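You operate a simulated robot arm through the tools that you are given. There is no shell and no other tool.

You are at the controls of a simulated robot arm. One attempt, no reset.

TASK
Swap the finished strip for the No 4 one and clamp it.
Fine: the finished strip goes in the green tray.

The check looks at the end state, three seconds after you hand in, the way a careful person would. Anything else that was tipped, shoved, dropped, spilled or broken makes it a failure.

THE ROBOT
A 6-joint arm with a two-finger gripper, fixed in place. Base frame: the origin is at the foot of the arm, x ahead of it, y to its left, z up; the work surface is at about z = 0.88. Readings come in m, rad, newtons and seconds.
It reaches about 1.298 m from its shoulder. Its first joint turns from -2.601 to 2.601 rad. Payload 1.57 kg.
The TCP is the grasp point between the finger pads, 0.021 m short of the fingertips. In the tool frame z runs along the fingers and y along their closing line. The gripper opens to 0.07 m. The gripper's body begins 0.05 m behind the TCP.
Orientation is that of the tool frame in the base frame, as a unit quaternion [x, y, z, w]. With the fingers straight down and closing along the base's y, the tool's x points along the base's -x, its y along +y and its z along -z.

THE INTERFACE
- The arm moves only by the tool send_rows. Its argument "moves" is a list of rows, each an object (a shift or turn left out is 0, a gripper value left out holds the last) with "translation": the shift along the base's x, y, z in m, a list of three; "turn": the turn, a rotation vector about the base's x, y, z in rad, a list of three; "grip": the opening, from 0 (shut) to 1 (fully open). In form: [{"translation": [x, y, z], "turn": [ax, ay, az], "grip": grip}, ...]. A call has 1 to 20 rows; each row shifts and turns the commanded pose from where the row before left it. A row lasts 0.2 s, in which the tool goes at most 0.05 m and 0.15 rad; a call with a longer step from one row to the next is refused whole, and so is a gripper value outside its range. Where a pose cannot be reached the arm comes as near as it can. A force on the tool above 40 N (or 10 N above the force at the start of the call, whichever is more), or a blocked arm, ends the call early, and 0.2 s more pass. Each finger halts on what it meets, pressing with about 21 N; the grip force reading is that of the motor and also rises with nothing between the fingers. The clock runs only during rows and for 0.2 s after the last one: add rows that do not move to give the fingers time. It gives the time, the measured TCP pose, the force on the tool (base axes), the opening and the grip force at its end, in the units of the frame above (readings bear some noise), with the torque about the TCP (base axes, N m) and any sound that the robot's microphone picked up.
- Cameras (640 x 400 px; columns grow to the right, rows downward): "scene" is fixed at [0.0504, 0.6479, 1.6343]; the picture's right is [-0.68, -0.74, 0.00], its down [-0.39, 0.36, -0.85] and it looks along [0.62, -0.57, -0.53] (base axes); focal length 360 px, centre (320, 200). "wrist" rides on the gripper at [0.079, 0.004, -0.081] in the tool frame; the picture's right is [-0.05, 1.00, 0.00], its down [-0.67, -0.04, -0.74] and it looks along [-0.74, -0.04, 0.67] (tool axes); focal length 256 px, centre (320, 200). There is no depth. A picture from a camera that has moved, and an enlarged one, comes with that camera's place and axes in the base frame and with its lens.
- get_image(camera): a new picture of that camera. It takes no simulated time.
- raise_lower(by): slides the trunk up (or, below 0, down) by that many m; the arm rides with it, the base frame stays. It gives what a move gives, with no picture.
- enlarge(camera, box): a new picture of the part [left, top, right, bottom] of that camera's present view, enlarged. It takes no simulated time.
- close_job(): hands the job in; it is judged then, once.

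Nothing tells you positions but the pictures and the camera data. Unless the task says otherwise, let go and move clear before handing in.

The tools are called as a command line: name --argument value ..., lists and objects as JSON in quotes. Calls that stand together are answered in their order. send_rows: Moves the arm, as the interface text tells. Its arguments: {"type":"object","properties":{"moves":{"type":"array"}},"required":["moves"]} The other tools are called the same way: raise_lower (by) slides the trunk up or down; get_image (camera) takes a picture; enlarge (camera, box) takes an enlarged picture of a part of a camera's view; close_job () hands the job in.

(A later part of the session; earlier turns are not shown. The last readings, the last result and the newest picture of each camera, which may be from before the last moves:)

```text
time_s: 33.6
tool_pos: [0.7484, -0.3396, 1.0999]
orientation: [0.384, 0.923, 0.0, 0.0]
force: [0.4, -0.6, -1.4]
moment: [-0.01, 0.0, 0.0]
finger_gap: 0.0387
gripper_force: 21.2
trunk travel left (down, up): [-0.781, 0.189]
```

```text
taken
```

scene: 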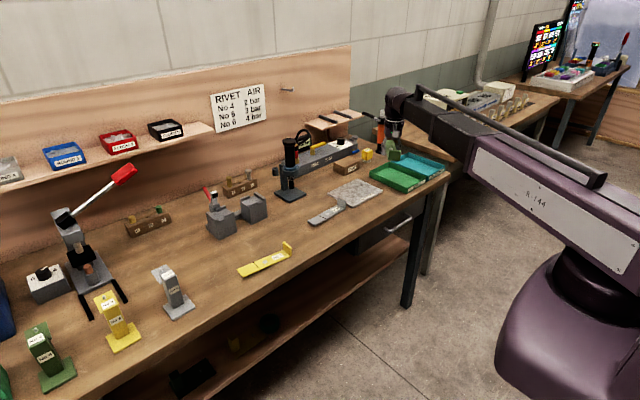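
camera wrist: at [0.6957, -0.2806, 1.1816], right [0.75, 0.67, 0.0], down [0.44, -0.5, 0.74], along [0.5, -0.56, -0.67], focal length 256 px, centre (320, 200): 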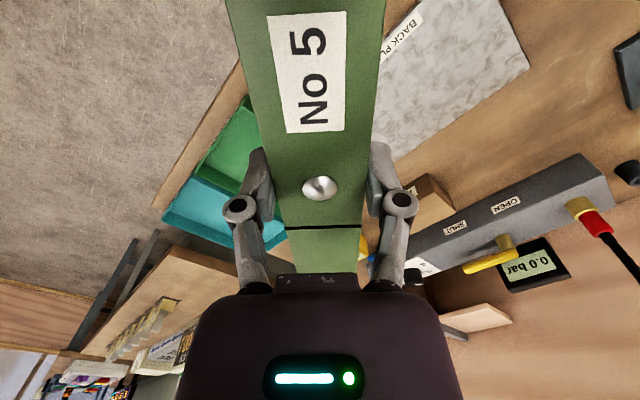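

The tray spans about x 0.725–0.92, y −0.433 to −0.585. There is an orange tool standing near it, so I'll zoom in to make sure my path is clear.

enlarge --camera "scene" --box '[330, 80, 470, 200]'

enlarge --camera "wrist" --box '[0, 80, 260, 300]'

```text
3.33 times, centred on (400, 140) of scene
camera zoom: at [0.0504, 0.6479, 1.6343], right [-0.68, -0.74, 0.0], down [-0.39, 0.36, -0.85], along [0.62, -0.57, -0.53], focal length 1198 px, centre (53, 400)
```

zoom: 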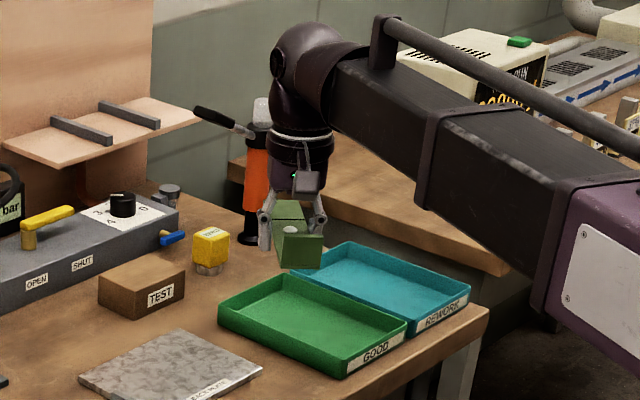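

```text
1.82 times, centred on (130, 190) of wrist
camera zoom: at [0.6957, -0.2806, 1.1816], right [0.75, 0.67, 0.0], down [0.44, -0.5, 0.74], along [0.5, -0.56, -0.67], focal length 465 px, centre (666, 218)
```

zoom: 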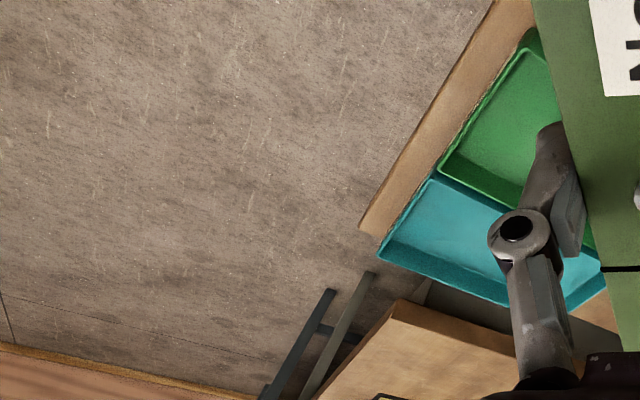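

The green GOOD tray is clear of tall objects and the orange tool is well behind it. Moving over the tray centre with the strip about 27° off the tray's long side.

send_rows --moves '[{"translation": [0.016, -0.035, 0], "turn": [0, 0, 0.105], "grip": 0}, {"translation": [0.016, -0.035, 0], "turn": [0, 0, 0.105], "grip": 0}, {"translation": [0.016, -0.035, 0], "turn": [0, 0, 0.105], "grip": 0}, {"translation": [0.016, -0.035, 0], "grip": 0}, {"translation": [0.016, -0.033, 0], "grip": 0}, {"grip": 0}]'

enlarge --camera "scene" --box '[330, 80, 470, 200]'

get_image --camera "wrist"

```text
time_s: 35.0
tool_pos: [0.8292, -0.5116, 1.1004]
orientation: [0.233, 0.972, 0.0, 0.0]
force: [-0.3, -1.0, -0.7]
moment: [-0.02, 0.02, 0.0]
finger_gap: 0.0389
gripper_force: 21.2
trunk travel left (down, up): [-0.781, 0.189]
```

```text
3.33 times, centred on (400, 140) of scene
camera zoom: at [0.0504, 0.6479, 1.6343], right [-0.68, -0.74, 0.0], down [-0.39, 0.36, -0.85], along [0.62, -0.57, -0.53], focal length 1198 px, centre (53, 400)
```

zoom: 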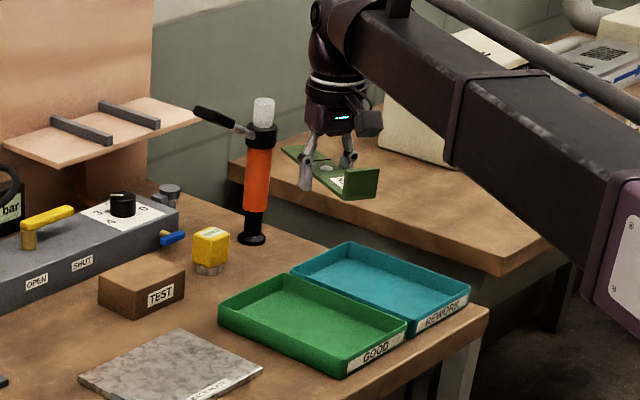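

```text
taken
camera wrist: at [0.7602, -0.4726, 1.1819], right [0.5, 0.87, 0.0], down [0.58, -0.33, 0.74], along [0.65, -0.37, -0.67], focal length 256 px, centre (320, 200)
```

wrist: 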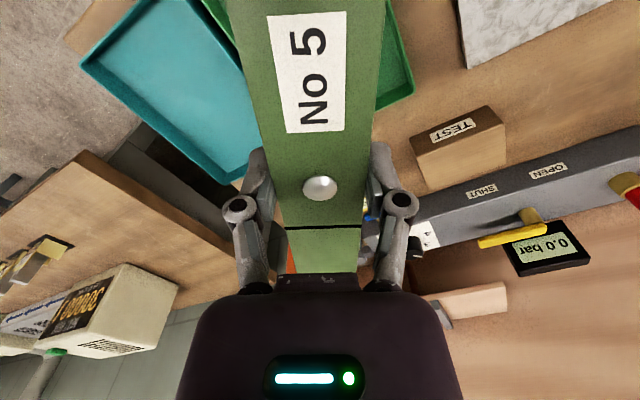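

Tray centre refined to about (0.827, −0.516). I'll trim the angle and position slightly, then lower into the tray.

send_rows --moves '[{"translation": [0.002, -0.006, 0], "turn": [0, 0, 0.12], "grip": 0}, {"grip": 0}]'

raise_lower --by -0.14

enlarge --camera "scene" --box '[340, 110, 450, 205]'

get_image --camera "wrist"

```text
time_s: 35.6
tool_pos: [0.8312, -0.5185, 1.1001]
orientation: [0.175, 0.985, 0.0, 0.0]
force: [0.2, -0.2, -1.5]
moment: [-0.02, -0.06, -0.01]
finger_gap: 0.0385
gripper_force: 21.2
trunk travel left (down, up): [-0.781, 0.189]
```

```text
time_s: 37.3
tool_pos: [0.8311, -0.5185, 0.959]
orientation: [0.174, 0.985, 0.0, 0.0]
force: [-0.1, 0.1, -1.0]
moment: [-0.04, -0.03, -0.03]
finger_gap: 0.0386
gripper_force: 20.7
trunk travel left (down, up): [-0.641, 0.329]
```

```text
4.21 times, centred on (395, 158) of scene
camera zoom: at [0.0504, 0.6479, 1.6343], right [-0.68, -0.74, 0.0], down [-0.39, 0.36, -0.85], along [0.62, -0.57, -0.53], focal length 1514 px, centre (4, 379)
```

zoom: 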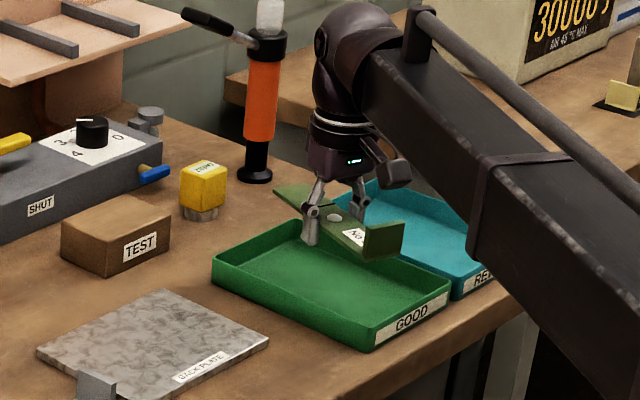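

```text
taken
camera wrist: at [0.758, -0.4873, 1.0417], right [0.39, 0.92, 0.0], down [0.61, -0.26, 0.74], along [0.68, -0.29, -0.67], focal length 256 px, centre (320, 200)
```

wrist: 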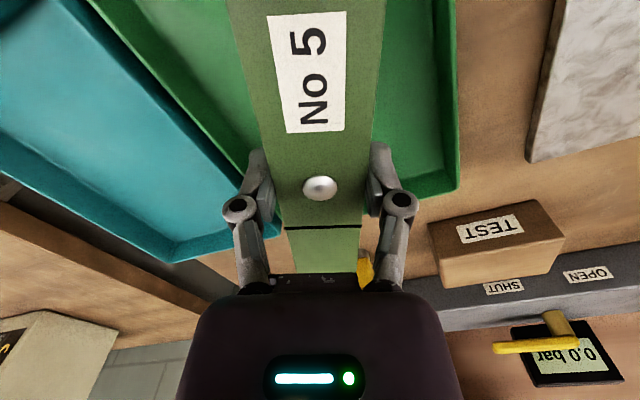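

The strip is over the tray; a 5 mm shift centres it better. Then lower until the fingertips are just above the tray floor.

send_rows --moves '[{"translation": [-0.005, -0.001, 0], "grip": 0}, {"grip": 0}]'

raise_lower --by -0.035

enlarge --camera "scene" --box '[340, 110, 450, 205]'

get_image --camera "wrist"

```text
time_s: 37.9
tool_pos: [0.826, -0.519, 0.959]
orientation: [0.175, 0.985, 0.0, 0.0]
force: [0.3, -0.3, -1.0]
moment: [-0.05, -0.02, 0.02]
finger_gap: 0.0388
gripper_force: 21.6
trunk travel left (down, up): [-0.641, 0.329]
```

```text
time_s: 38.7
tool_pos: [0.8258, -0.5191, 0.9247]
orientation: [0.174, 0.985, 0.0, 0.0]
force: [0.0, 0.2, -1.5]
moment: [0.02, -0.01, 0.0]
finger_gap: 0.0385
gripper_force: 21.5
trunk travel left (down, up): [-0.606, 0.364]
```

```text
4.21 times, centred on (395, 158) of scene
camera zoom: at [0.0504, 0.6479, 1.6343], right [-0.68, -0.74, 0.0], down [-0.39, 0.36, -0.85], along [0.62, -0.57, -0.53], focal length 1514 px, centre (4, 379)
```

zoom: 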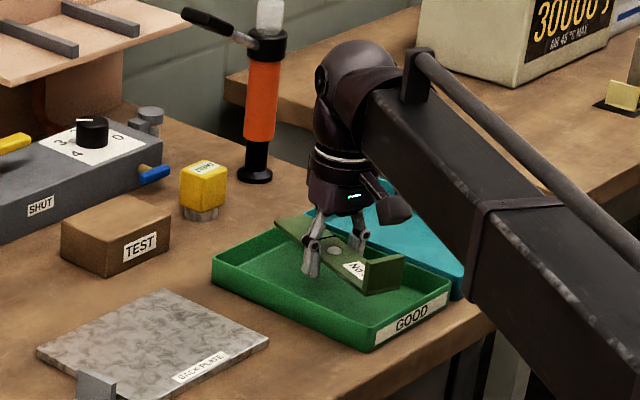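

```text
taken
camera wrist: at [0.7531, -0.4881, 1.0066], right [0.39, 0.92, 0.0], down [0.61, -0.26, 0.74], along [0.68, -0.29, -0.67], focal length 256 px, centre (320, 200)
```

wrist: 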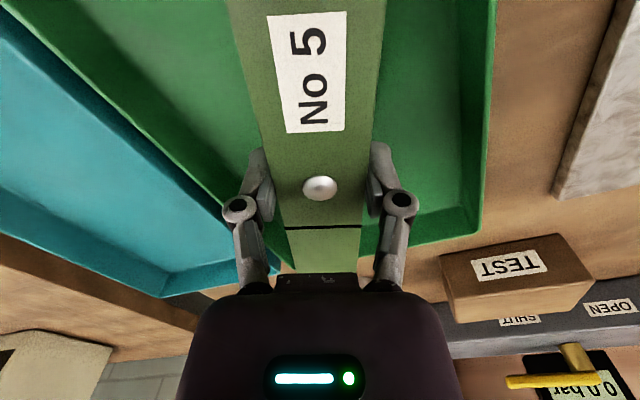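

The strip looks nearly centred in the tray; I'll nudge a few millimetres and lower a bit more, checking the ends against the rim.

send_rows --moves '[{"translation": [-0.004, 0.004, 0], "grip": 0}, {"grip": 0}]'

raise_lower --by -0.012

enlarge --camera "scene" --box '[370, 145, 430, 200]'

get_image --camera "wrist"

```text
time_s: 39.3
tool_pos: [0.8225, -0.5145, 0.924]
orientation: [0.175, 0.985, -0.001, 0.0]
force: [0.6, 0.6, -0.5]
moment: [-0.02, -0.02, -0.02]
finger_gap: 0.0381
gripper_force: 21.2
trunk travel left (down, up): [-0.606, 0.364]
```

```text
time_s: 39.9
tool_pos: [0.8214, -0.5151, 0.9127]
orientation: [0.175, 0.985, 0.001, 0.0]
force: [0.0, 0.0, -0.2]
moment: [-0.03, -0.02, -0.02]
finger_gap: 0.0387
gripper_force: 21.2
trunk travel left (down, up): [-0.594, 0.376]
```

```text
7.27 times, centred on (400, 172) of scene
camera zoom: at [0.0504, 0.6479, 1.6343], right [-0.68, -0.74, 0.0], down [-0.39, 0.36, -0.85], along [0.62, -0.57, -0.53], focal length 2614 px, centre (-262, 400)
```

zoom: 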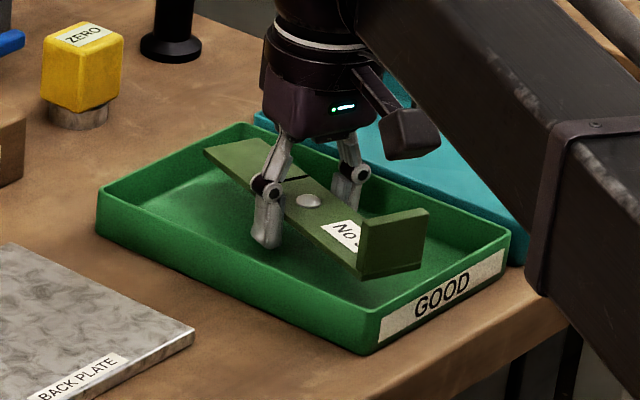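

```text
taken
camera wrist: at [0.7489, -0.4842, 0.9946], right [0.39, 0.92, 0.0], down [0.61, -0.26, 0.74], along [0.68, -0.29, -0.67], focal length 256 px, centre (320, 200)
```

wrist: 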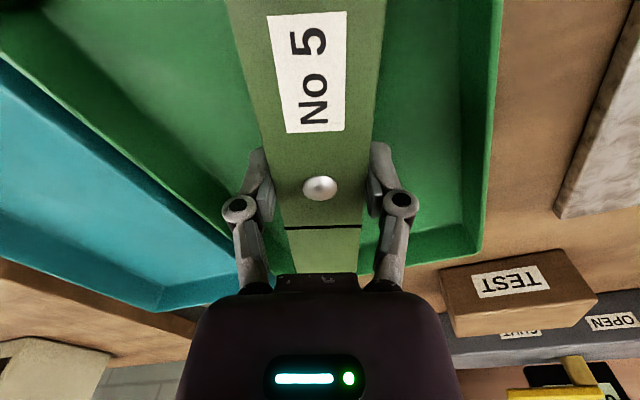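

Both ends are inside the rim. Lowering a final few millimetres and releasing.

raise_lower --by -0.005

raise_lower --by -0.003

enlarge --camera "scene" --box '[370, 145, 430, 200]'

```text
time_s: 40.4
tool_pos: [0.822, -0.5157, 0.9081]
orientation: [0.174, 0.985, 0.0, 0.0]
force: [1.0, -0.2, -1.2]
moment: [-0.04, -0.01, 0.01]
finger_gap: 0.0387
gripper_force: 21.5
trunk travel left (down, up): [-0.589, 0.381]
```

```text
time_s: 41.0
tool_pos: [0.8219, -0.5147, 0.9042]
orientation: [0.174, 0.985, -0.001, -0.001]
force: [0.8, 0.5, -0.4]
moment: [-0.01, 0.02, 0.03]
finger_gap: 0.0385
gripper_force: 20.9
trunk travel left (down, up): [-0.586, 0.384]
```

```text
7.27 times, centred on (400, 172) of scene
camera zoom: at [0.0504, 0.6479, 1.6343], right [-0.68, -0.74, 0.0], down [-0.39, 0.36, -0.85], along [0.62, -0.57, -0.53], focal length 2614 px, centre (-262, 400)
```

zoom: 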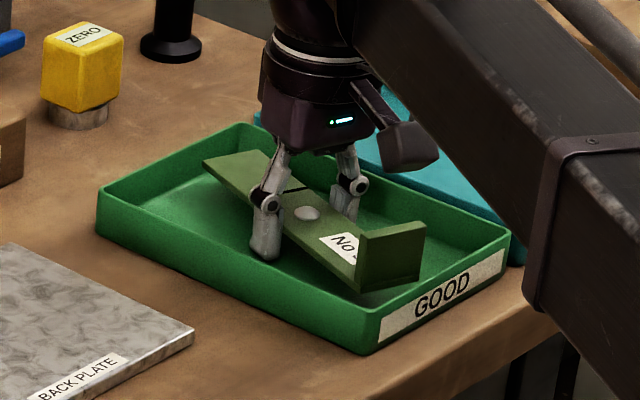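

Still no floor contact. One more small step, then open the fingers.

raise_lower --by -0.002

send_rows --moves '[{"grip": 0.62}, {"grip": 0.7}, {"grip": 0.8}, {"grip": 0.8}]'

enlarge --camera "scene" --box '[370, 145, 430, 200]'

get_image --camera "wrist"

```text
time_s: 41.5
tool_pos: [0.8223, -0.5142, 0.9031]
orientation: [0.173, 0.985, 0.001, -0.001]
force: [0.2, 1.0, -0.5]
moment: [-0.01, -0.05, 0.03]
finger_gap: 0.0385
gripper_force: 21.2
trunk travel left (down, up): [-0.584, 0.386]
```

```text
time_s: 42.5
tool_pos: [0.8221, -0.5148, 0.9022]
orientation: [0.175, 0.985, 0.0, 0.0]
force: [-0.4, 0.5, -0.1]
moment: [0.04, 0.03, 0.03]
finger_gap: 0.0558
gripper_force: 0.0
trunk travel left (down, up): [-0.584, 0.386]
```

```text
7.27 times, centred on (400, 172) of scene
camera zoom: at [0.0504, 0.6479, 1.6343], right [-0.68, -0.74, 0.0], down [-0.39, 0.36, -0.85], along [0.62, -0.57, -0.53], focal length 2614 px, centre (-262, 400)
```

zoom: 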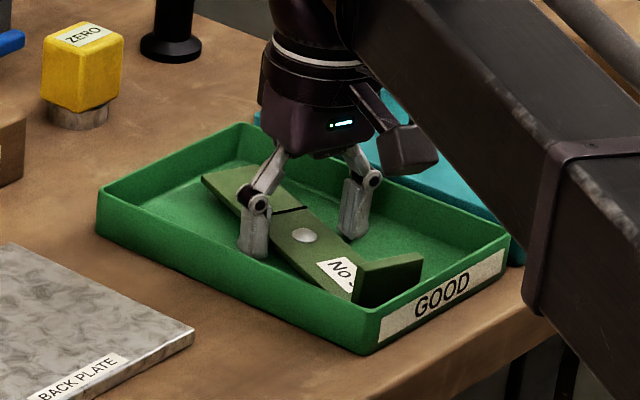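

```text
taken
camera wrist: at [0.7488, -0.4841, 0.9847], right [0.39, 0.92, 0.0], down [0.61, -0.26, 0.74], along [0.68, -0.29, -0.67], focal length 256 px, centre (320, 200)
```

wrist: 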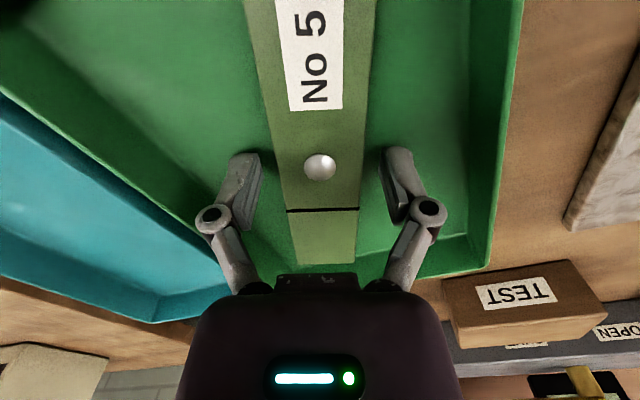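

The No 5 strip lies flat in the GOOD tray. Raising clear and heading to the No 4 strip, turning the tool back to the fixture orientation on the way.

raise_lower --by 0.2

send_rows --moves '[{"translation": [-0.01, 0.04, 0], "turn": [0, 0, 0.1477], "grip": 1}, {"translation": [-0.01, 0.04, 0], "turn": [0, 0, 0.1477]}, {"translation": [-0.01, 0.04, 0], "turn": [0, 0, 0.1477]}, {"translation": [-0.01, 0.04, 0], "turn": [0, 0, 0.1477]}, {"translation": [-0.01, 0.04, 0], "turn": [0, 0, 0.1477]}, {"translation": [0, 0.04, 0], "turn": [0, 0, 0.1477]}, {"translation": [0, 0.04, 0], "turn": [0, 0, 0.1477]}, {"translation": [0, 0.04, 0], "turn": [0, 0, 0.1477]}, {"translation": [0, 0.04, 0], "turn": [0, 0, 0.1477]}, {"translation": [0, 0.04, 0], "turn": [0, 0, 0.1477]}, {"translation": [0, 0.04, 0], "turn": [0, 0, 0.1477]}, {"translation": [0, 0.04, 0], "turn": [0, 0, 0.1477]}, {"translation": [0, 0.04, 0], "turn": [0, 0, 0.1477]}, {"translation": [0, 0.04, 0]}, {"translation": [0, 0.04, 0]}, {"translation": [0, 0.04, 0]}, {}]'

get_image --camera "wrist"

get_image --camera "scene"

```text
time_s: 44.6
tool_pos: [0.8218, -0.5158, 1.1033]
orientation: [0.175, 0.985, 0.001, 0.0]
force: [0.0, 1.0, 0.4]
moment: [0.04, 0.0, 0.03]
finger_gap: 0.056
gripper_force: 0.0
trunk travel left (down, up): [-0.784, 0.186]
```

```text
time_s: 48.2
tool_pos: [0.7727, 0.125, 1.1038]
orientation: [-0.707, 0.707, 0.0, 0.0]
force: [-1.2, -0.4, 0.7]
moment: [0.01, -0.02, 0.02]
finger_gap: 0.0699
gripper_force: 0.1
trunk travel left (down, up): [-0.784, 0.186]
```

```text
taken
camera wrist: at [0.7678, 0.0446, 1.1847], right [-1.0, 0.06, 0.0], down [0.04, 0.67, 0.74], along [0.04, 0.74, -0.67], focal length 256 px, centre (320, 200)
```

wrist: 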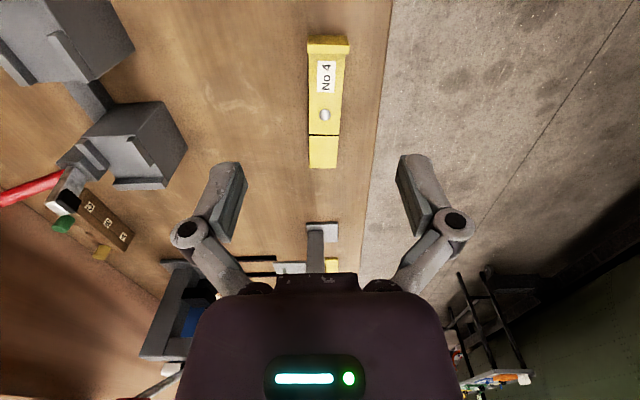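

```text
taken
```

scene: 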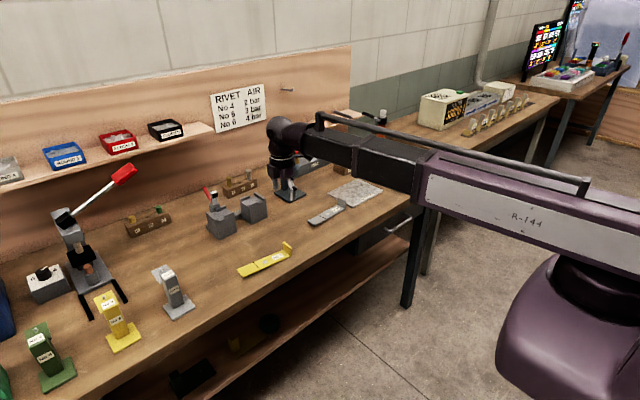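

enlarge --camera "wrist" --box '[260, 20, 400, 190]'

```text
2.35 times, centred on (330, 105) of wrist
camera zoom: at [0.7678, 0.0446, 1.1847], right [-1.0, 0.06, 0.0], down [0.04, 0.67, 0.74], along [0.04, 0.74, -0.67], focal length 602 px, centre (296, 424)
```

zoom: 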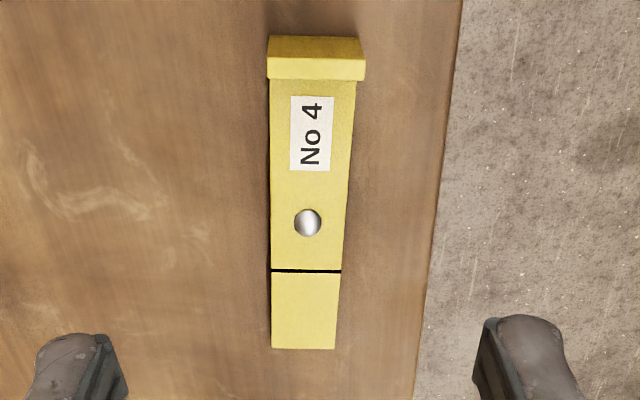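

The No 4 strip's rivet is at about (0.771, 0.215) and the strip is turned about −0.06 rad from the fixture direction. Moving above it and matching its angle.

send_rows --moves '[{"translation": [-0.001, 0.03, 0], "turn": [0, 0, -0.03]}, {"translation": [-0.001, 0.03, 0], "turn": [0, 0, -0.03]}, {"translation": [0, 0.03, 0]}, {}]'

raise_lower --by -0.12

get_image --camera "wrist"

enlarge --camera "scene" --box '[200, 190, 330, 300]'

```text
time_s: 49.2
tool_pos: [0.7698, 0.2137, 1.1019]
orientation: [-0.684, 0.729, 0.0, -0.001]
force: [0.5, -1.4, -0.6]
moment: [0.0, -0.03, 0.01]
finger_gap: 0.0701
gripper_force: 0.0
trunk travel left (down, up): [-0.784, 0.186]
```

```text
time_s: 50.7
tool_pos: [0.7703, 0.2144, 0.9836]
orientation: [-0.684, 0.729, 0.0, 0.0]
force: [0.3, 0.8, -1.6]
moment: [-0.01, 0.02, 0.0]
finger_gap: 0.07
gripper_force: 0.0
trunk travel left (down, up): [-0.664, 0.306]
```

```text
taken
camera wrist: at [0.7607, 0.1348, 1.0648], right [-0.99, 0.12, 0.0], down [0.08, 0.66, 0.74], along [0.09, 0.74, -0.67], focal length 256 px, centre (320, 200)
```

wrist: 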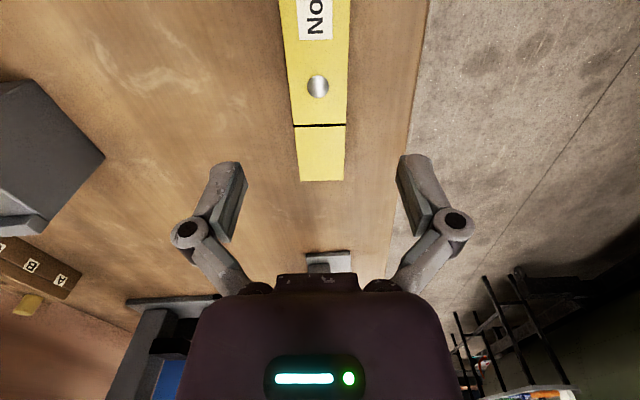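

```text
3.64 times, centred on (265, 245) of scene
camera zoom: at [0.0504, 0.6479, 1.6343], right [-0.68, -0.74, 0.0], down [-0.39, 0.36, -0.85], along [0.62, -0.57, -0.53], focal length 1307 px, centre (520, 36)
```

zoom: 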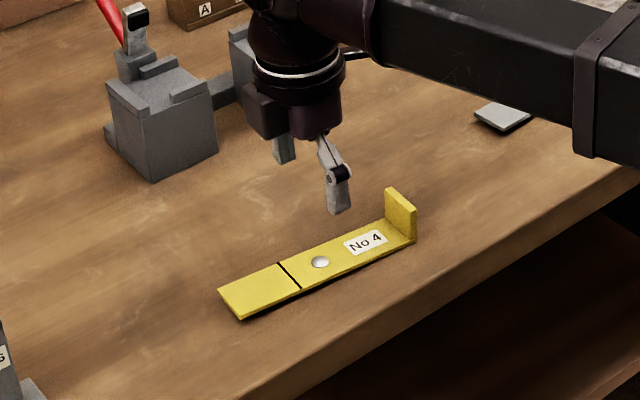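

The TCP is within about 1–2 mm of the No 4 rivet. Let me zoom in to verify the angle before the final descent.

enlarge --camera "wrist" --box '[250, 0, 390, 190]'

```text
2.11 times, centred on (320, 95) of wrist
camera zoom: at [0.7607, 0.1348, 1.0648], right [-0.99, 0.12, 0.0], down [0.08, 0.66, 0.74], along [0.09, 0.74, -0.67], focal length 539 px, centre (320, 421)
```

zoom: 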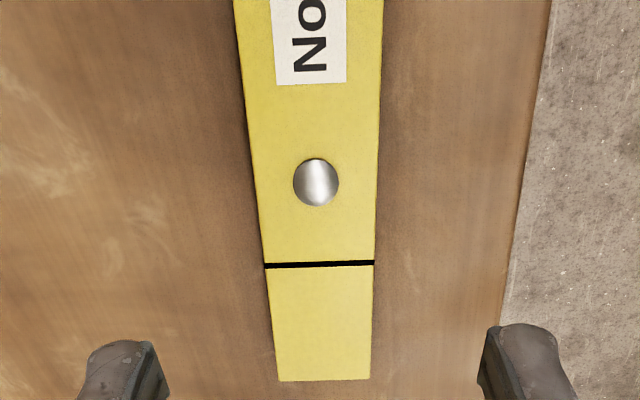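

The strip is a further −0.02 rad from my tool angle. Correcting that and descending carefully toward the table.

send_rows --moves '[{"translation": [0.0015, -0.001, 0], "turn": [0, 0, -0.02]}, {}]'

raise_lower --by -0.075

get_image --camera "wrist"

enlarge --camera "scene" --box '[220, 210, 310, 290]'

```text
time_s: 51.3
tool_pos: [0.7719, 0.2131, 0.9823]
orientation: [-0.678, 0.736, 0.0, 0.0]
force: [-0.3, 0.0, 0.1]
moment: [0.04, 0.01, 0.01]
finger_gap: 0.0701
gripper_force: 0.1
trunk travel left (down, up): [-0.664, 0.306]
```

```text
time_s: 52.5
tool_pos: [0.7716, 0.2128, 0.9071]
orientation: [-0.678, 0.735, 0.001, 0.001]
force: [0.1, -0.1, 0.9]
moment: [0.03, 0.01, 0.03]
finger_gap: 0.07
gripper_force: 0.0
trunk travel left (down, up): [-0.589, 0.381]
```

```text
taken
camera wrist: at [0.7606, 0.1341, 0.9898], right [-0.99, 0.14, 0.0], down [0.09, 0.66, 0.74], along [0.1, 0.74, -0.67], focal length 256 px, centre (320, 200)
```

wrist: 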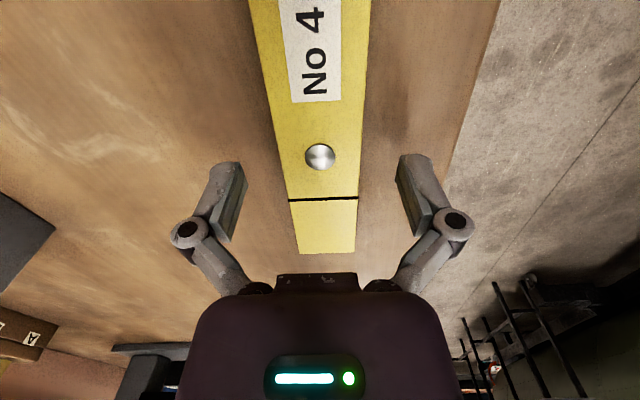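

```text
5.00 times, centred on (265, 250) of scene
camera zoom: at [0.0504, 0.6479, 1.6343], right [-0.68, -0.74, 0.0], down [-0.39, 0.36, -0.85], along [0.62, -0.57, -0.53], focal length 1797 px, centre (595, -50)
```

zoom: 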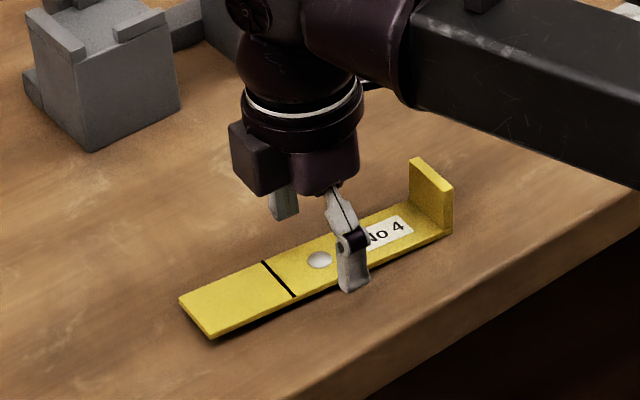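

Rivet is centred in line with the TCP, about 20 mm below it. Final small steps down to the table.

raise_lower --by -0.004

raise_lower --by -0.0015

```text
time_s: 53.0
tool_pos: [0.7719, 0.2128, 0.904]
orientation: [-0.677, 0.736, -0.001, 0.0]
force: [-0.5, -1.6, -0.2]
moment: [0.05, 0.05, 0.0]
finger_gap: 0.07
gripper_force: 0.1
trunk travel left (down, up): [-0.585, 0.385]
```

```text
time_s: 53.5
tool_pos: [0.772, 0.2133, 0.9015]
orientation: [-0.678, 0.735, 0.0, 0.0]
force: [0.2, 0.0, 0.6]
moment: [-0.04, 0.05, -0.02]
finger_gap: 0.0703
gripper_force: 0.1
trunk travel left (down, up): [-0.584, 0.386]
```

raise_lower --by -0.0012

enlarge --camera "scene" --box '[240, 220, 300, 280]'

```text
time_s: 54.0
tool_pos: [0.7717, 0.212, 0.9003]
orientation: [-0.678, 0.735, 0.0, 0.0]
force: [0.0, 0.5, 0.1]
moment: [-0.01, 0.0, 0.01]
finger_gap: 0.07
gripper_force: 0.1
trunk travel left (down, up): [-0.582, 0.388]
```

```text
6.67 times, centred on (270, 250) of scene
camera zoom: at [0.0504, 0.6479, 1.6343], right [-0.68, -0.74, 0.0], down [-0.39, 0.36, -0.85], along [0.62, -0.57, -0.53], focal length 2396 px, centre (653, -133)
```

zoom: 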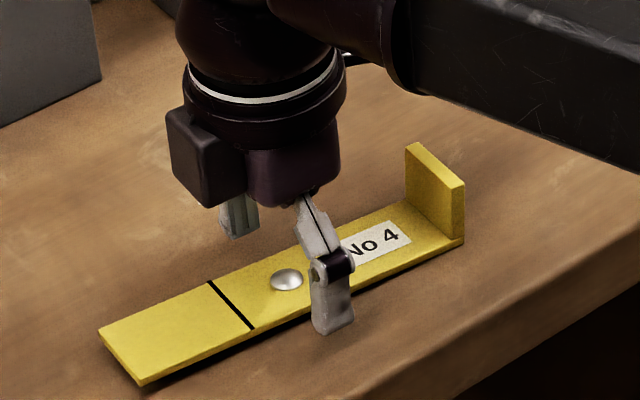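

The fingertips are at table level on both sides of the strip. Closing slowly.

send_rows --moves '[{"grip": 0.75}, {"grip": 0.62}, {"grip": 0.5}, {"grip": 0}, {"grip": 0}]'

get_image --camera "wrist"

enlarge --camera "scene" --box '[240, 220, 300, 280]'

```text
time_s: 55.2
tool_pos: [0.7711, 0.2124, 0.902]
orientation: [-0.678, 0.735, 0.0, 0.0]
force: [0.0, 0.3, 1.5]
moment: [0.0, 0.01, -0.02]
finger_gap: 0.0394
gripper_force: 21.0
trunk travel left (down, up): [-0.582, 0.388]
```

```text
taken
camera wrist: at [0.7606, 0.1341, 0.9831], right [-0.99, 0.14, 0.0], down [0.09, 0.66, 0.74], along [0.1, 0.74, -0.67], focal length 256 px, centre (320, 200)
```

wrist: 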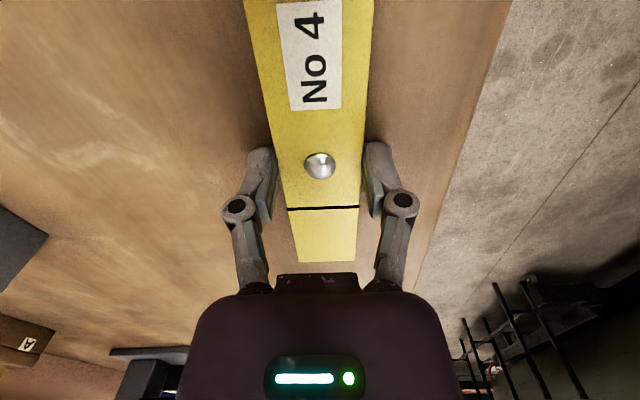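

```text
6.67 times, centred on (270, 250) of scene
camera zoom: at [0.0504, 0.6479, 1.6343], right [-0.68, -0.74, 0.0], down [-0.39, 0.36, -0.85], along [0.62, -0.57, -0.53], focal length 2396 px, centre (653, -133)
```

zoom: 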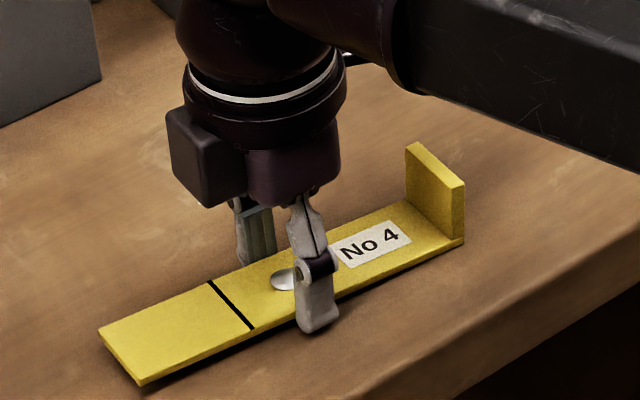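

Gripped at 0.039 m. Lifting a little to confirm it is held level.

raise_lower --by 0.03

enlarge --camera "scene" --box '[220, 200, 310, 280]'

get_image --camera "wrist"

```text
time_s: 56.0
tool_pos: [0.7714, 0.2126, 0.932]
orientation: [-0.678, 0.735, 0.0, 0.0]
force: [-1.4, 0.1, -1.0]
moment: [0.0, -0.03, -0.01]
finger_gap: 0.0397
gripper_force: 21.1
trunk travel left (down, up): [-0.612, 0.358]
```

```text
5.00 times, centred on (265, 240) of scene
camera zoom: at [0.0504, 0.6479, 1.6343], right [-0.68, -0.74, 0.0], down [-0.39, 0.36, -0.85], along [0.62, -0.57, -0.53], focal length 1797 px, centre (595, 0)
```

zoom: 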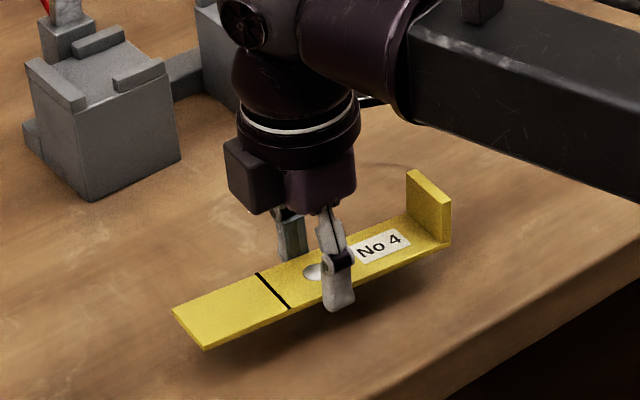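

```text
taken
camera wrist: at [0.7607, 0.1342, 1.0129], right [-0.99, 0.14, 0.0], down [0.09, 0.66, 0.74], along [0.1, 0.74, -0.67], focal length 256 px, centre (320, 200)
```

wrist: 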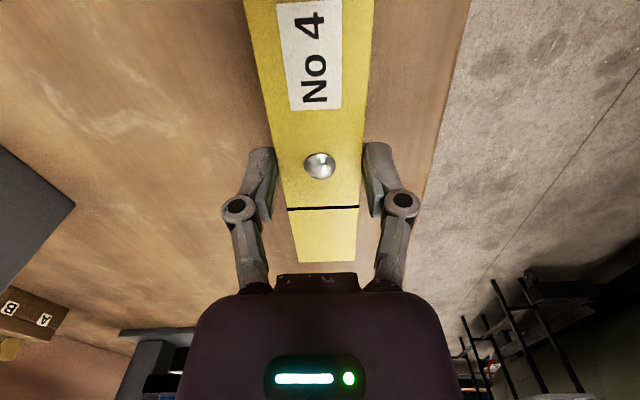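

The No 4 strip is held level. Before placing it, I'll look at the empty fixture to check the end-stop clearances.

enlarge --camera "scene" --box '[200, 180, 275, 245]'

get_image --camera "scene"

```text
6.15 times, centred on (238, 212) of scene
camera zoom: at [0.0504, 0.6479, 1.6343], right [-0.68, -0.74, 0.0], down [-0.39, 0.36, -0.85], along [0.62, -0.57, -0.53], focal length 2212 px, centre (828, 123)
```

zoom: 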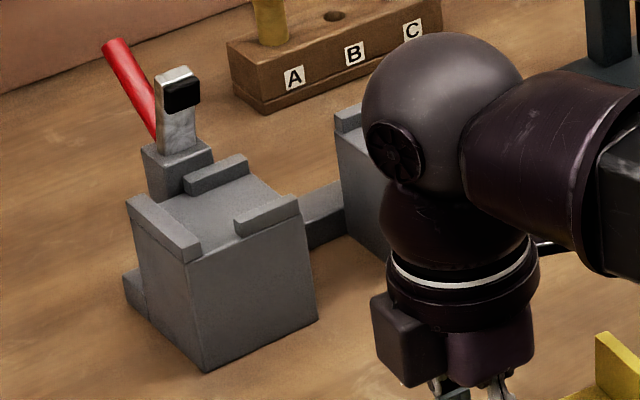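

```text
taken
```

scene: 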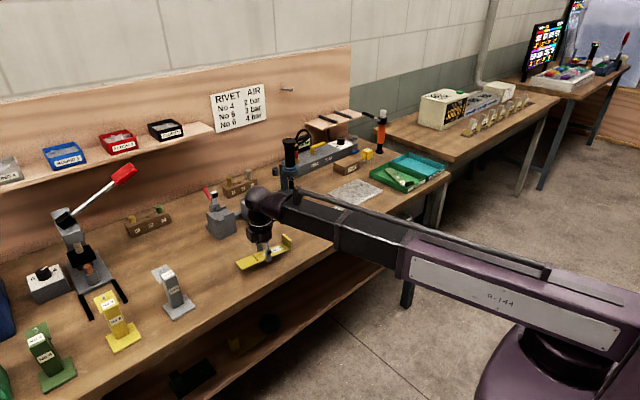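

Fixture is empty and open. Raising, squaring the strip up, and moving to the entry position in front of the fixture.

raise_lower --by 0.12

send_rows --moves '[{"translation": [0.03, -0.01, 0], "turn": [0, 0, 0.02], "grip": 0}, {"translation": [0.03, -0.01, 0], "turn": [0, 0, 0.02], "grip": 0}, {"translation": [0.03, -0.011, 0], "turn": [0, 0, 0.02], "grip": 0}, {"translation": [0.03, -0.011, 0], "turn": [0, 0, 0.0206], "grip": 0}, {"translation": [0.026, -0.01, 0], "grip": 0}, {"grip": 0}]'

get_image --camera "wrist"

enlarge --camera "scene" --box '[180, 130, 300, 245]'

```text
time_s: 57.5
tool_pos: [0.7706, 0.2132, 1.0511]
orientation: [-0.678, 0.735, 0.0, 0.0]
force: [-1.3, 0.0, -0.5]
moment: [0.04, 0.0, -0.01]
finger_gap: 0.0396
gripper_force: 21.0
trunk travel left (down, up): [-0.732, 0.238]
```

```text
time_s: 58.9
tool_pos: [0.9178, 0.1609, 1.0528]
orientation: [-0.707, 0.708, 0.0, -0.001]
force: [0.9, -0.6, -0.7]
moment: [0.0, 0.0, 0.02]
finger_gap: 0.0397
gripper_force: 21.1
trunk travel left (down, up): [-0.732, 0.238]
```

```text
taken
camera wrist: at [0.914, 0.0808, 1.1331], right [-1.0, 0.05, 0.0], down [0.04, 0.67, 0.74], along [0.04, 0.74, -0.67], focal length 256 px, centre (320, 200)
```

wrist: 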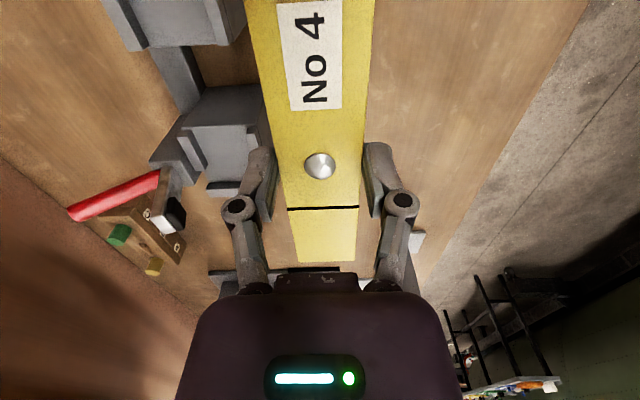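

```text
3.48 times, centred on (240, 188) of scene
camera zoom: at [0.0504, 0.6479, 1.6343], right [-0.68, -0.74, 0.0], down [-0.39, 0.36, -0.85], along [0.62, -0.57, -0.53], focal length 1250 px, centre (598, 244)
```

zoom: 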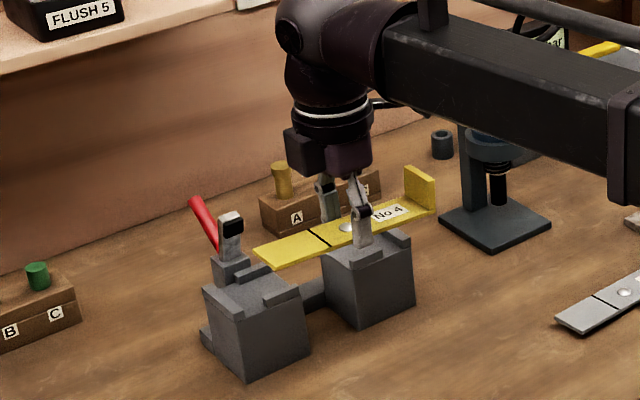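

Squared up in front of the fixture. Lowering to entry height (25 mm above seat) and then sliding in over the blocks.

raise_lower --by -0.056

send_rows --moves '[{"translation": [0.02, 0, 0], "grip": 0}, {"translation": [0.02, 0, 0], "grip": 0}, {"translation": [0.01, 0, 0], "grip": 0}, {"grip": 0}]'

get_image --camera "wrist"

enlarge --camera "scene" --box '[195, 160, 295, 245]'

```text
time_s: 59.8
tool_pos: [0.9191, 0.161, 0.9945]
orientation: [-0.707, 0.707, 0.0, 0.0]
force: [0.2, -0.2, -0.2]
moment: [0.02, -0.03, -0.02]
finger_gap: 0.0397
gripper_force: 21.4
trunk travel left (down, up): [-0.676, 0.294]
```

```text
time_s: 60.8
tool_pos: [0.9679, 0.1619, 0.9953]
orientation: [-0.707, 0.708, -0.001, 0.001]
force: [0.9, -0.2, -0.3]
moment: [0.02, 0.03, 0.02]
finger_gap: 0.0394
gripper_force: 21.3
trunk travel left (down, up): [-0.676, 0.294]
```

```text
taken
camera wrist: at [0.9641, 0.0817, 1.0769], right [-1.0, 0.05, 0.0], down [0.04, 0.67, 0.74], along [0.04, 0.74, -0.67], focal length 256 px, centre (320, 200)
```

wrist: 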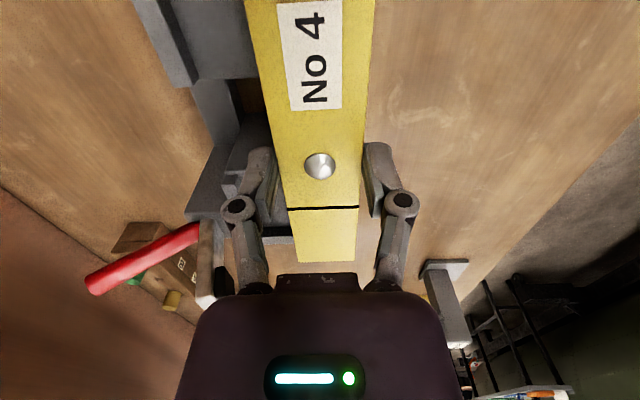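

```text
4.71 times, centred on (245, 202) of scene
camera zoom: at [0.0504, 0.6479, 1.6343], right [-0.68, -0.74, 0.0], down [-0.39, 0.36, -0.85], along [0.62, -0.57, -0.53], focal length 1692 px, centre (673, 188)
```

zoom: 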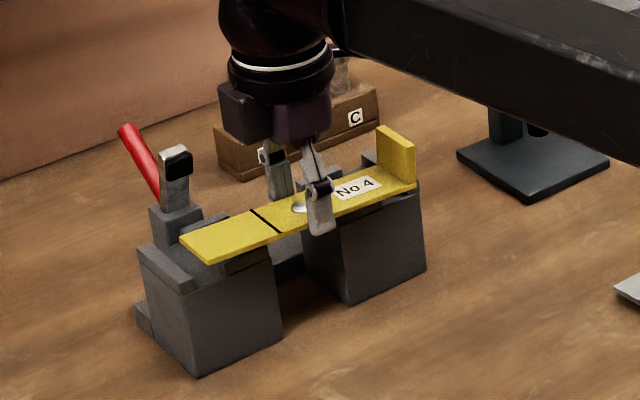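

Entry is clear. Sliding the remaining 31 mm to the same pose where the No 5 strip was gripped.

send_rows --moves '[{"translation": [0.015, 0, 0], "grip": 0}, {"translation": [0.0155, 0, 0], "grip": 0}, {"grip": 0}]'

raise_lower --by -0.012

get_image --camera "wrist"

enlarge --camera "scene" --box '[200, 170, 280, 245]'

```text
time_s: 61.6
tool_pos: [0.9991, 0.1612, 0.9951]
orientation: [-0.707, 0.707, 0.0, 0.0]
force: [-0.2, -0.3, -1.5]
moment: [0.05, -0.05, -0.01]
finger_gap: 0.0394
gripper_force: 20.8
trunk travel left (down, up): [-0.676, 0.294]
```

```text
time_s: 62.2
tool_pos: [0.9988, 0.161, 0.9842]
orientation: [-0.706, 0.708, 0.0, 0.0]
force: [0.6, -0.6, -1.0]
moment: [0.03, 0.04, 0.03]
finger_gap: 0.0396
gripper_force: 21.3
trunk travel left (down, up): [-0.664, 0.306]
```

```text
taken
camera wrist: at [0.9944, 0.0814, 1.0649], right [-1.0, 0.06, 0.0], down [0.04, 0.67, 0.74], along [0.04, 0.74, -0.67], focal length 256 px, centre (320, 200)
```

wrist: 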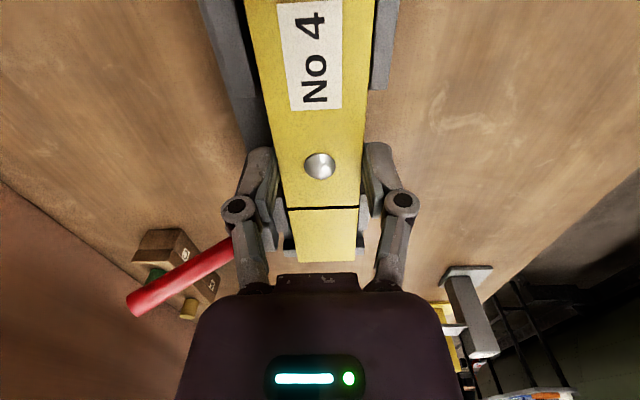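

```text
5.33 times, centred on (240, 208) of scene
camera zoom: at [0.0504, 0.6479, 1.6343], right [-0.68, -0.74, 0.0], down [-0.39, 0.36, -0.85], along [0.62, -0.57, -0.53], focal length 1917 px, centre (747, 160)
```

zoom: 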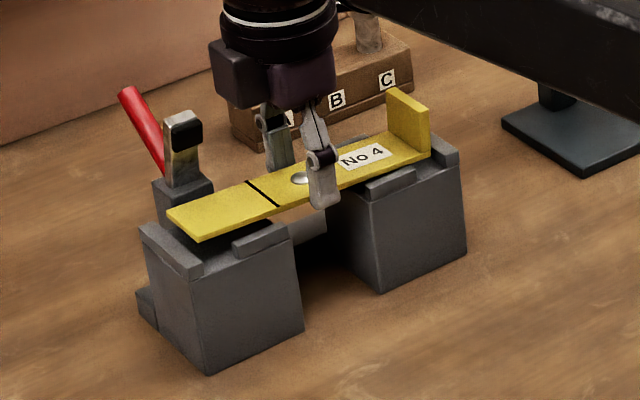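

Aligned above its seat; lips sit evenly on both sides. Lowering in small steps watching the force.

raise_lower --by -0.007

raise_lower --by -0.004

enlarge --camera "scene" --box '[195, 175, 285, 245]'

get_image --camera "wrist"

```text
time_s: 62.8
tool_pos: [0.9991, 0.1606, 0.9755]
orientation: [-0.707, 0.707, 0.0, 0.0]
force: [-0.4, 0.7, -0.7]
moment: [0.02, -0.01, -0.01]
finger_gap: 0.0398
gripper_force: 21.0
trunk travel left (down, up): [-0.657, 0.313]
```

```text
time_s: 63.3
tool_pos: [0.9989, 0.1596, 0.9724]
orientation: [-0.706, 0.708, 0.001, 0.0]
force: [1.1, 0.7, 4.6]
moment: [-0.41, -0.04, 0.07]
finger_gap: 0.0397
gripper_force: 21.2
trunk travel left (down, up): [-0.653, 0.317]
```

```text
5.71 times, centred on (240, 210) of scene
camera zoom: at [0.0504, 0.6479, 1.6343], right [-0.68, -0.74, 0.0], down [-0.39, 0.36, -0.85], along [0.62, -0.57, -0.53], focal length 2054 px, centre (777, 143)
```

zoom: 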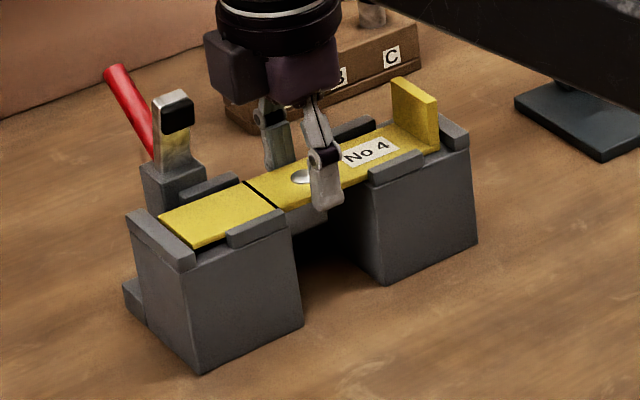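

```text
taken
camera wrist: at [0.994, 0.0814, 1.0544], right [-1.0, 0.05, 0.0], down [0.04, 0.67, 0.74], along [0.04, 0.74, -0.67], focal length 256 px, centre (320, 200)
```

wrist: 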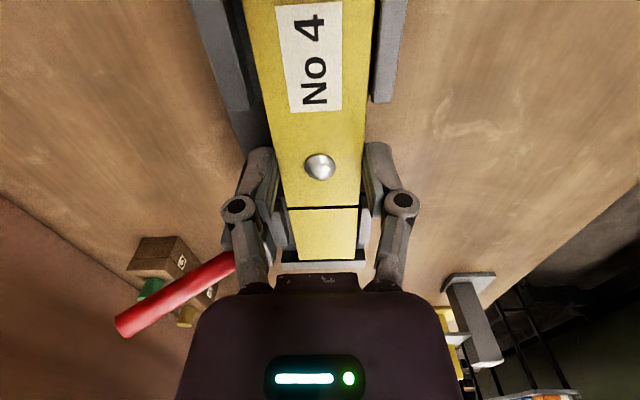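

Light contact (about 5 N) at the tab end. Let me look closely before continuing.

enlarge --camera "scene" --box '[210, 195, 245, 225]'

enlarge --camera "scene" --box '[240, 180, 275, 210]'

enlarge --camera "wrist" --box '[180, 0, 460, 290]'

```text
13.33 times, centred on (228, 210) of scene
camera zoom: at [0.0504, 0.6479, 1.6343], right [-0.68, -0.74, 0.0], down [-0.39, 0.36, -0.85], along [0.62, -0.57, -0.53], focal length 4793 px, centre (1553, 67)
```

zoom: 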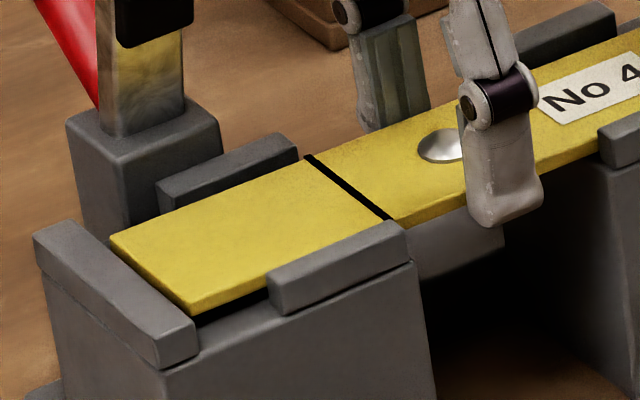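

```text
13.33 times, centred on (258, 195) of scene
camera zoom: at [0.0504, 0.6479, 1.6343], right [-0.68, -0.74, 0.0], down [-0.39, 0.36, -0.85], along [0.62, -0.57, -0.53], focal length 4793 px, centre (1153, 267)
```

zoom: 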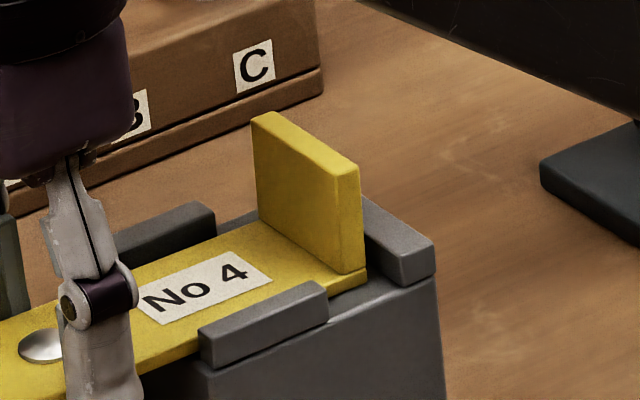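

```text
1.38 times, centred on (320, 145) of wrist
camera zoom: at [0.994, 0.0814, 1.0544], right [-1.0, 0.05, 0.0], down [0.04, 0.67, 0.74], along [0.04, 0.74, -0.67], focal length 353 px, centre (320, 276)
```

zoom: 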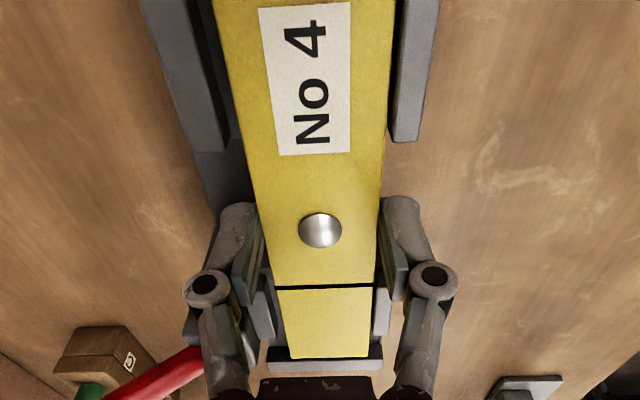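

The tab is inside the end stop and the strip is between the lips, with the free end just above its seat. Lowering a touch more.

raise_lower --by -0.001

enlarge --camera "scene" --box '[210, 195, 245, 225]'

enlarge --camera "scene" --box '[240, 180, 275, 210]'

```text
time_s: 63.8
tool_pos: [0.9979, 0.1616, 0.9716]
orientation: [-0.707, 0.707, 0.001, 0.0]
force: [1.1, 0.1, 4.8]
moment: [-0.49, -0.04, 0.08]
finger_gap: 0.0397
gripper_force: 21.0
trunk travel left (down, up): [-0.652, 0.318]
```

```text
13.33 times, centred on (228, 210) of scene
camera zoom: at [0.0504, 0.6479, 1.6343], right [-0.68, -0.74, 0.0], down [-0.39, 0.36, -0.85], along [0.62, -0.57, -0.53], focal length 4793 px, centre (1553, 67)
```

zoom: 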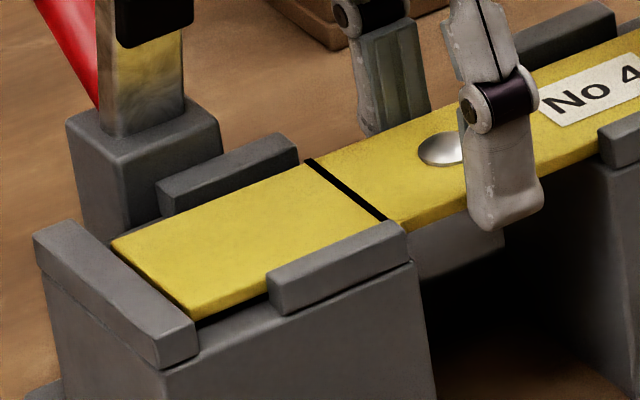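

```text
13.33 times, centred on (258, 195) of scene
camera zoom: at [0.0504, 0.6479, 1.6343], right [-0.68, -0.74, 0.0], down [-0.39, 0.36, -0.85], along [0.62, -0.57, -0.53], focal length 4793 px, centre (1153, 267)
```

zoom: 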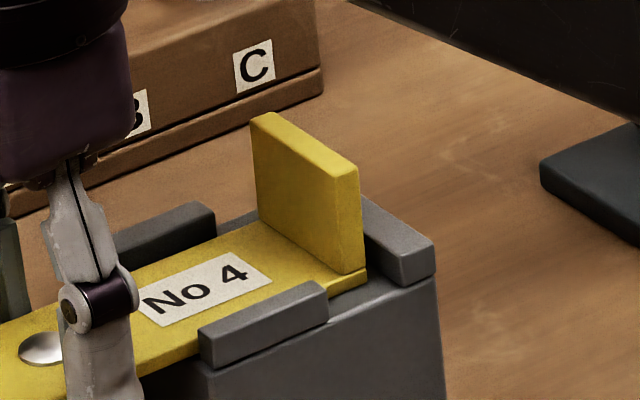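

The tab end is seated and the strip is just pivoting level in the grip. One more millimetre, then check the free end.

raise_lower --by -0.0012

enlarge --camera "scene" --box '[210, 195, 245, 225]'

```text
time_s: 64.3
tool_pos: [0.9986, 0.1622, 0.9705]
orientation: [-0.706, 0.708, 0.001, 0.0]
force: [-0.1, 1.2, 4.8]
moment: [-0.44, -0.01, 0.05]
finger_gap: 0.0399
gripper_force: 21.3
trunk travel left (down, up): [-0.651, 0.319]
```

```text
13.33 times, centred on (228, 210) of scene
camera zoom: at [0.0504, 0.6479, 1.6343], right [-0.68, -0.74, 0.0], down [-0.39, 0.36, -0.85], along [0.62, -0.57, -0.53], focal length 4793 px, centre (1553, 67)
```

zoom: 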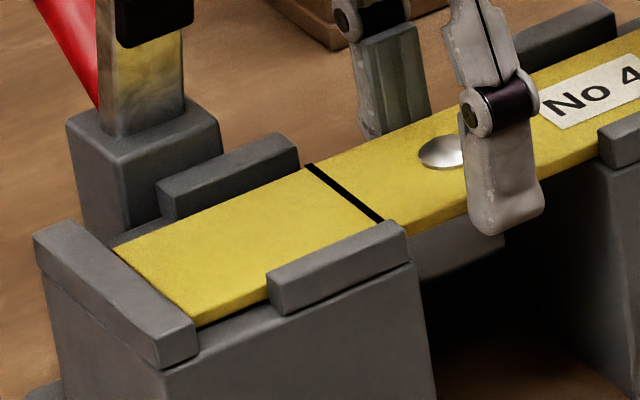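

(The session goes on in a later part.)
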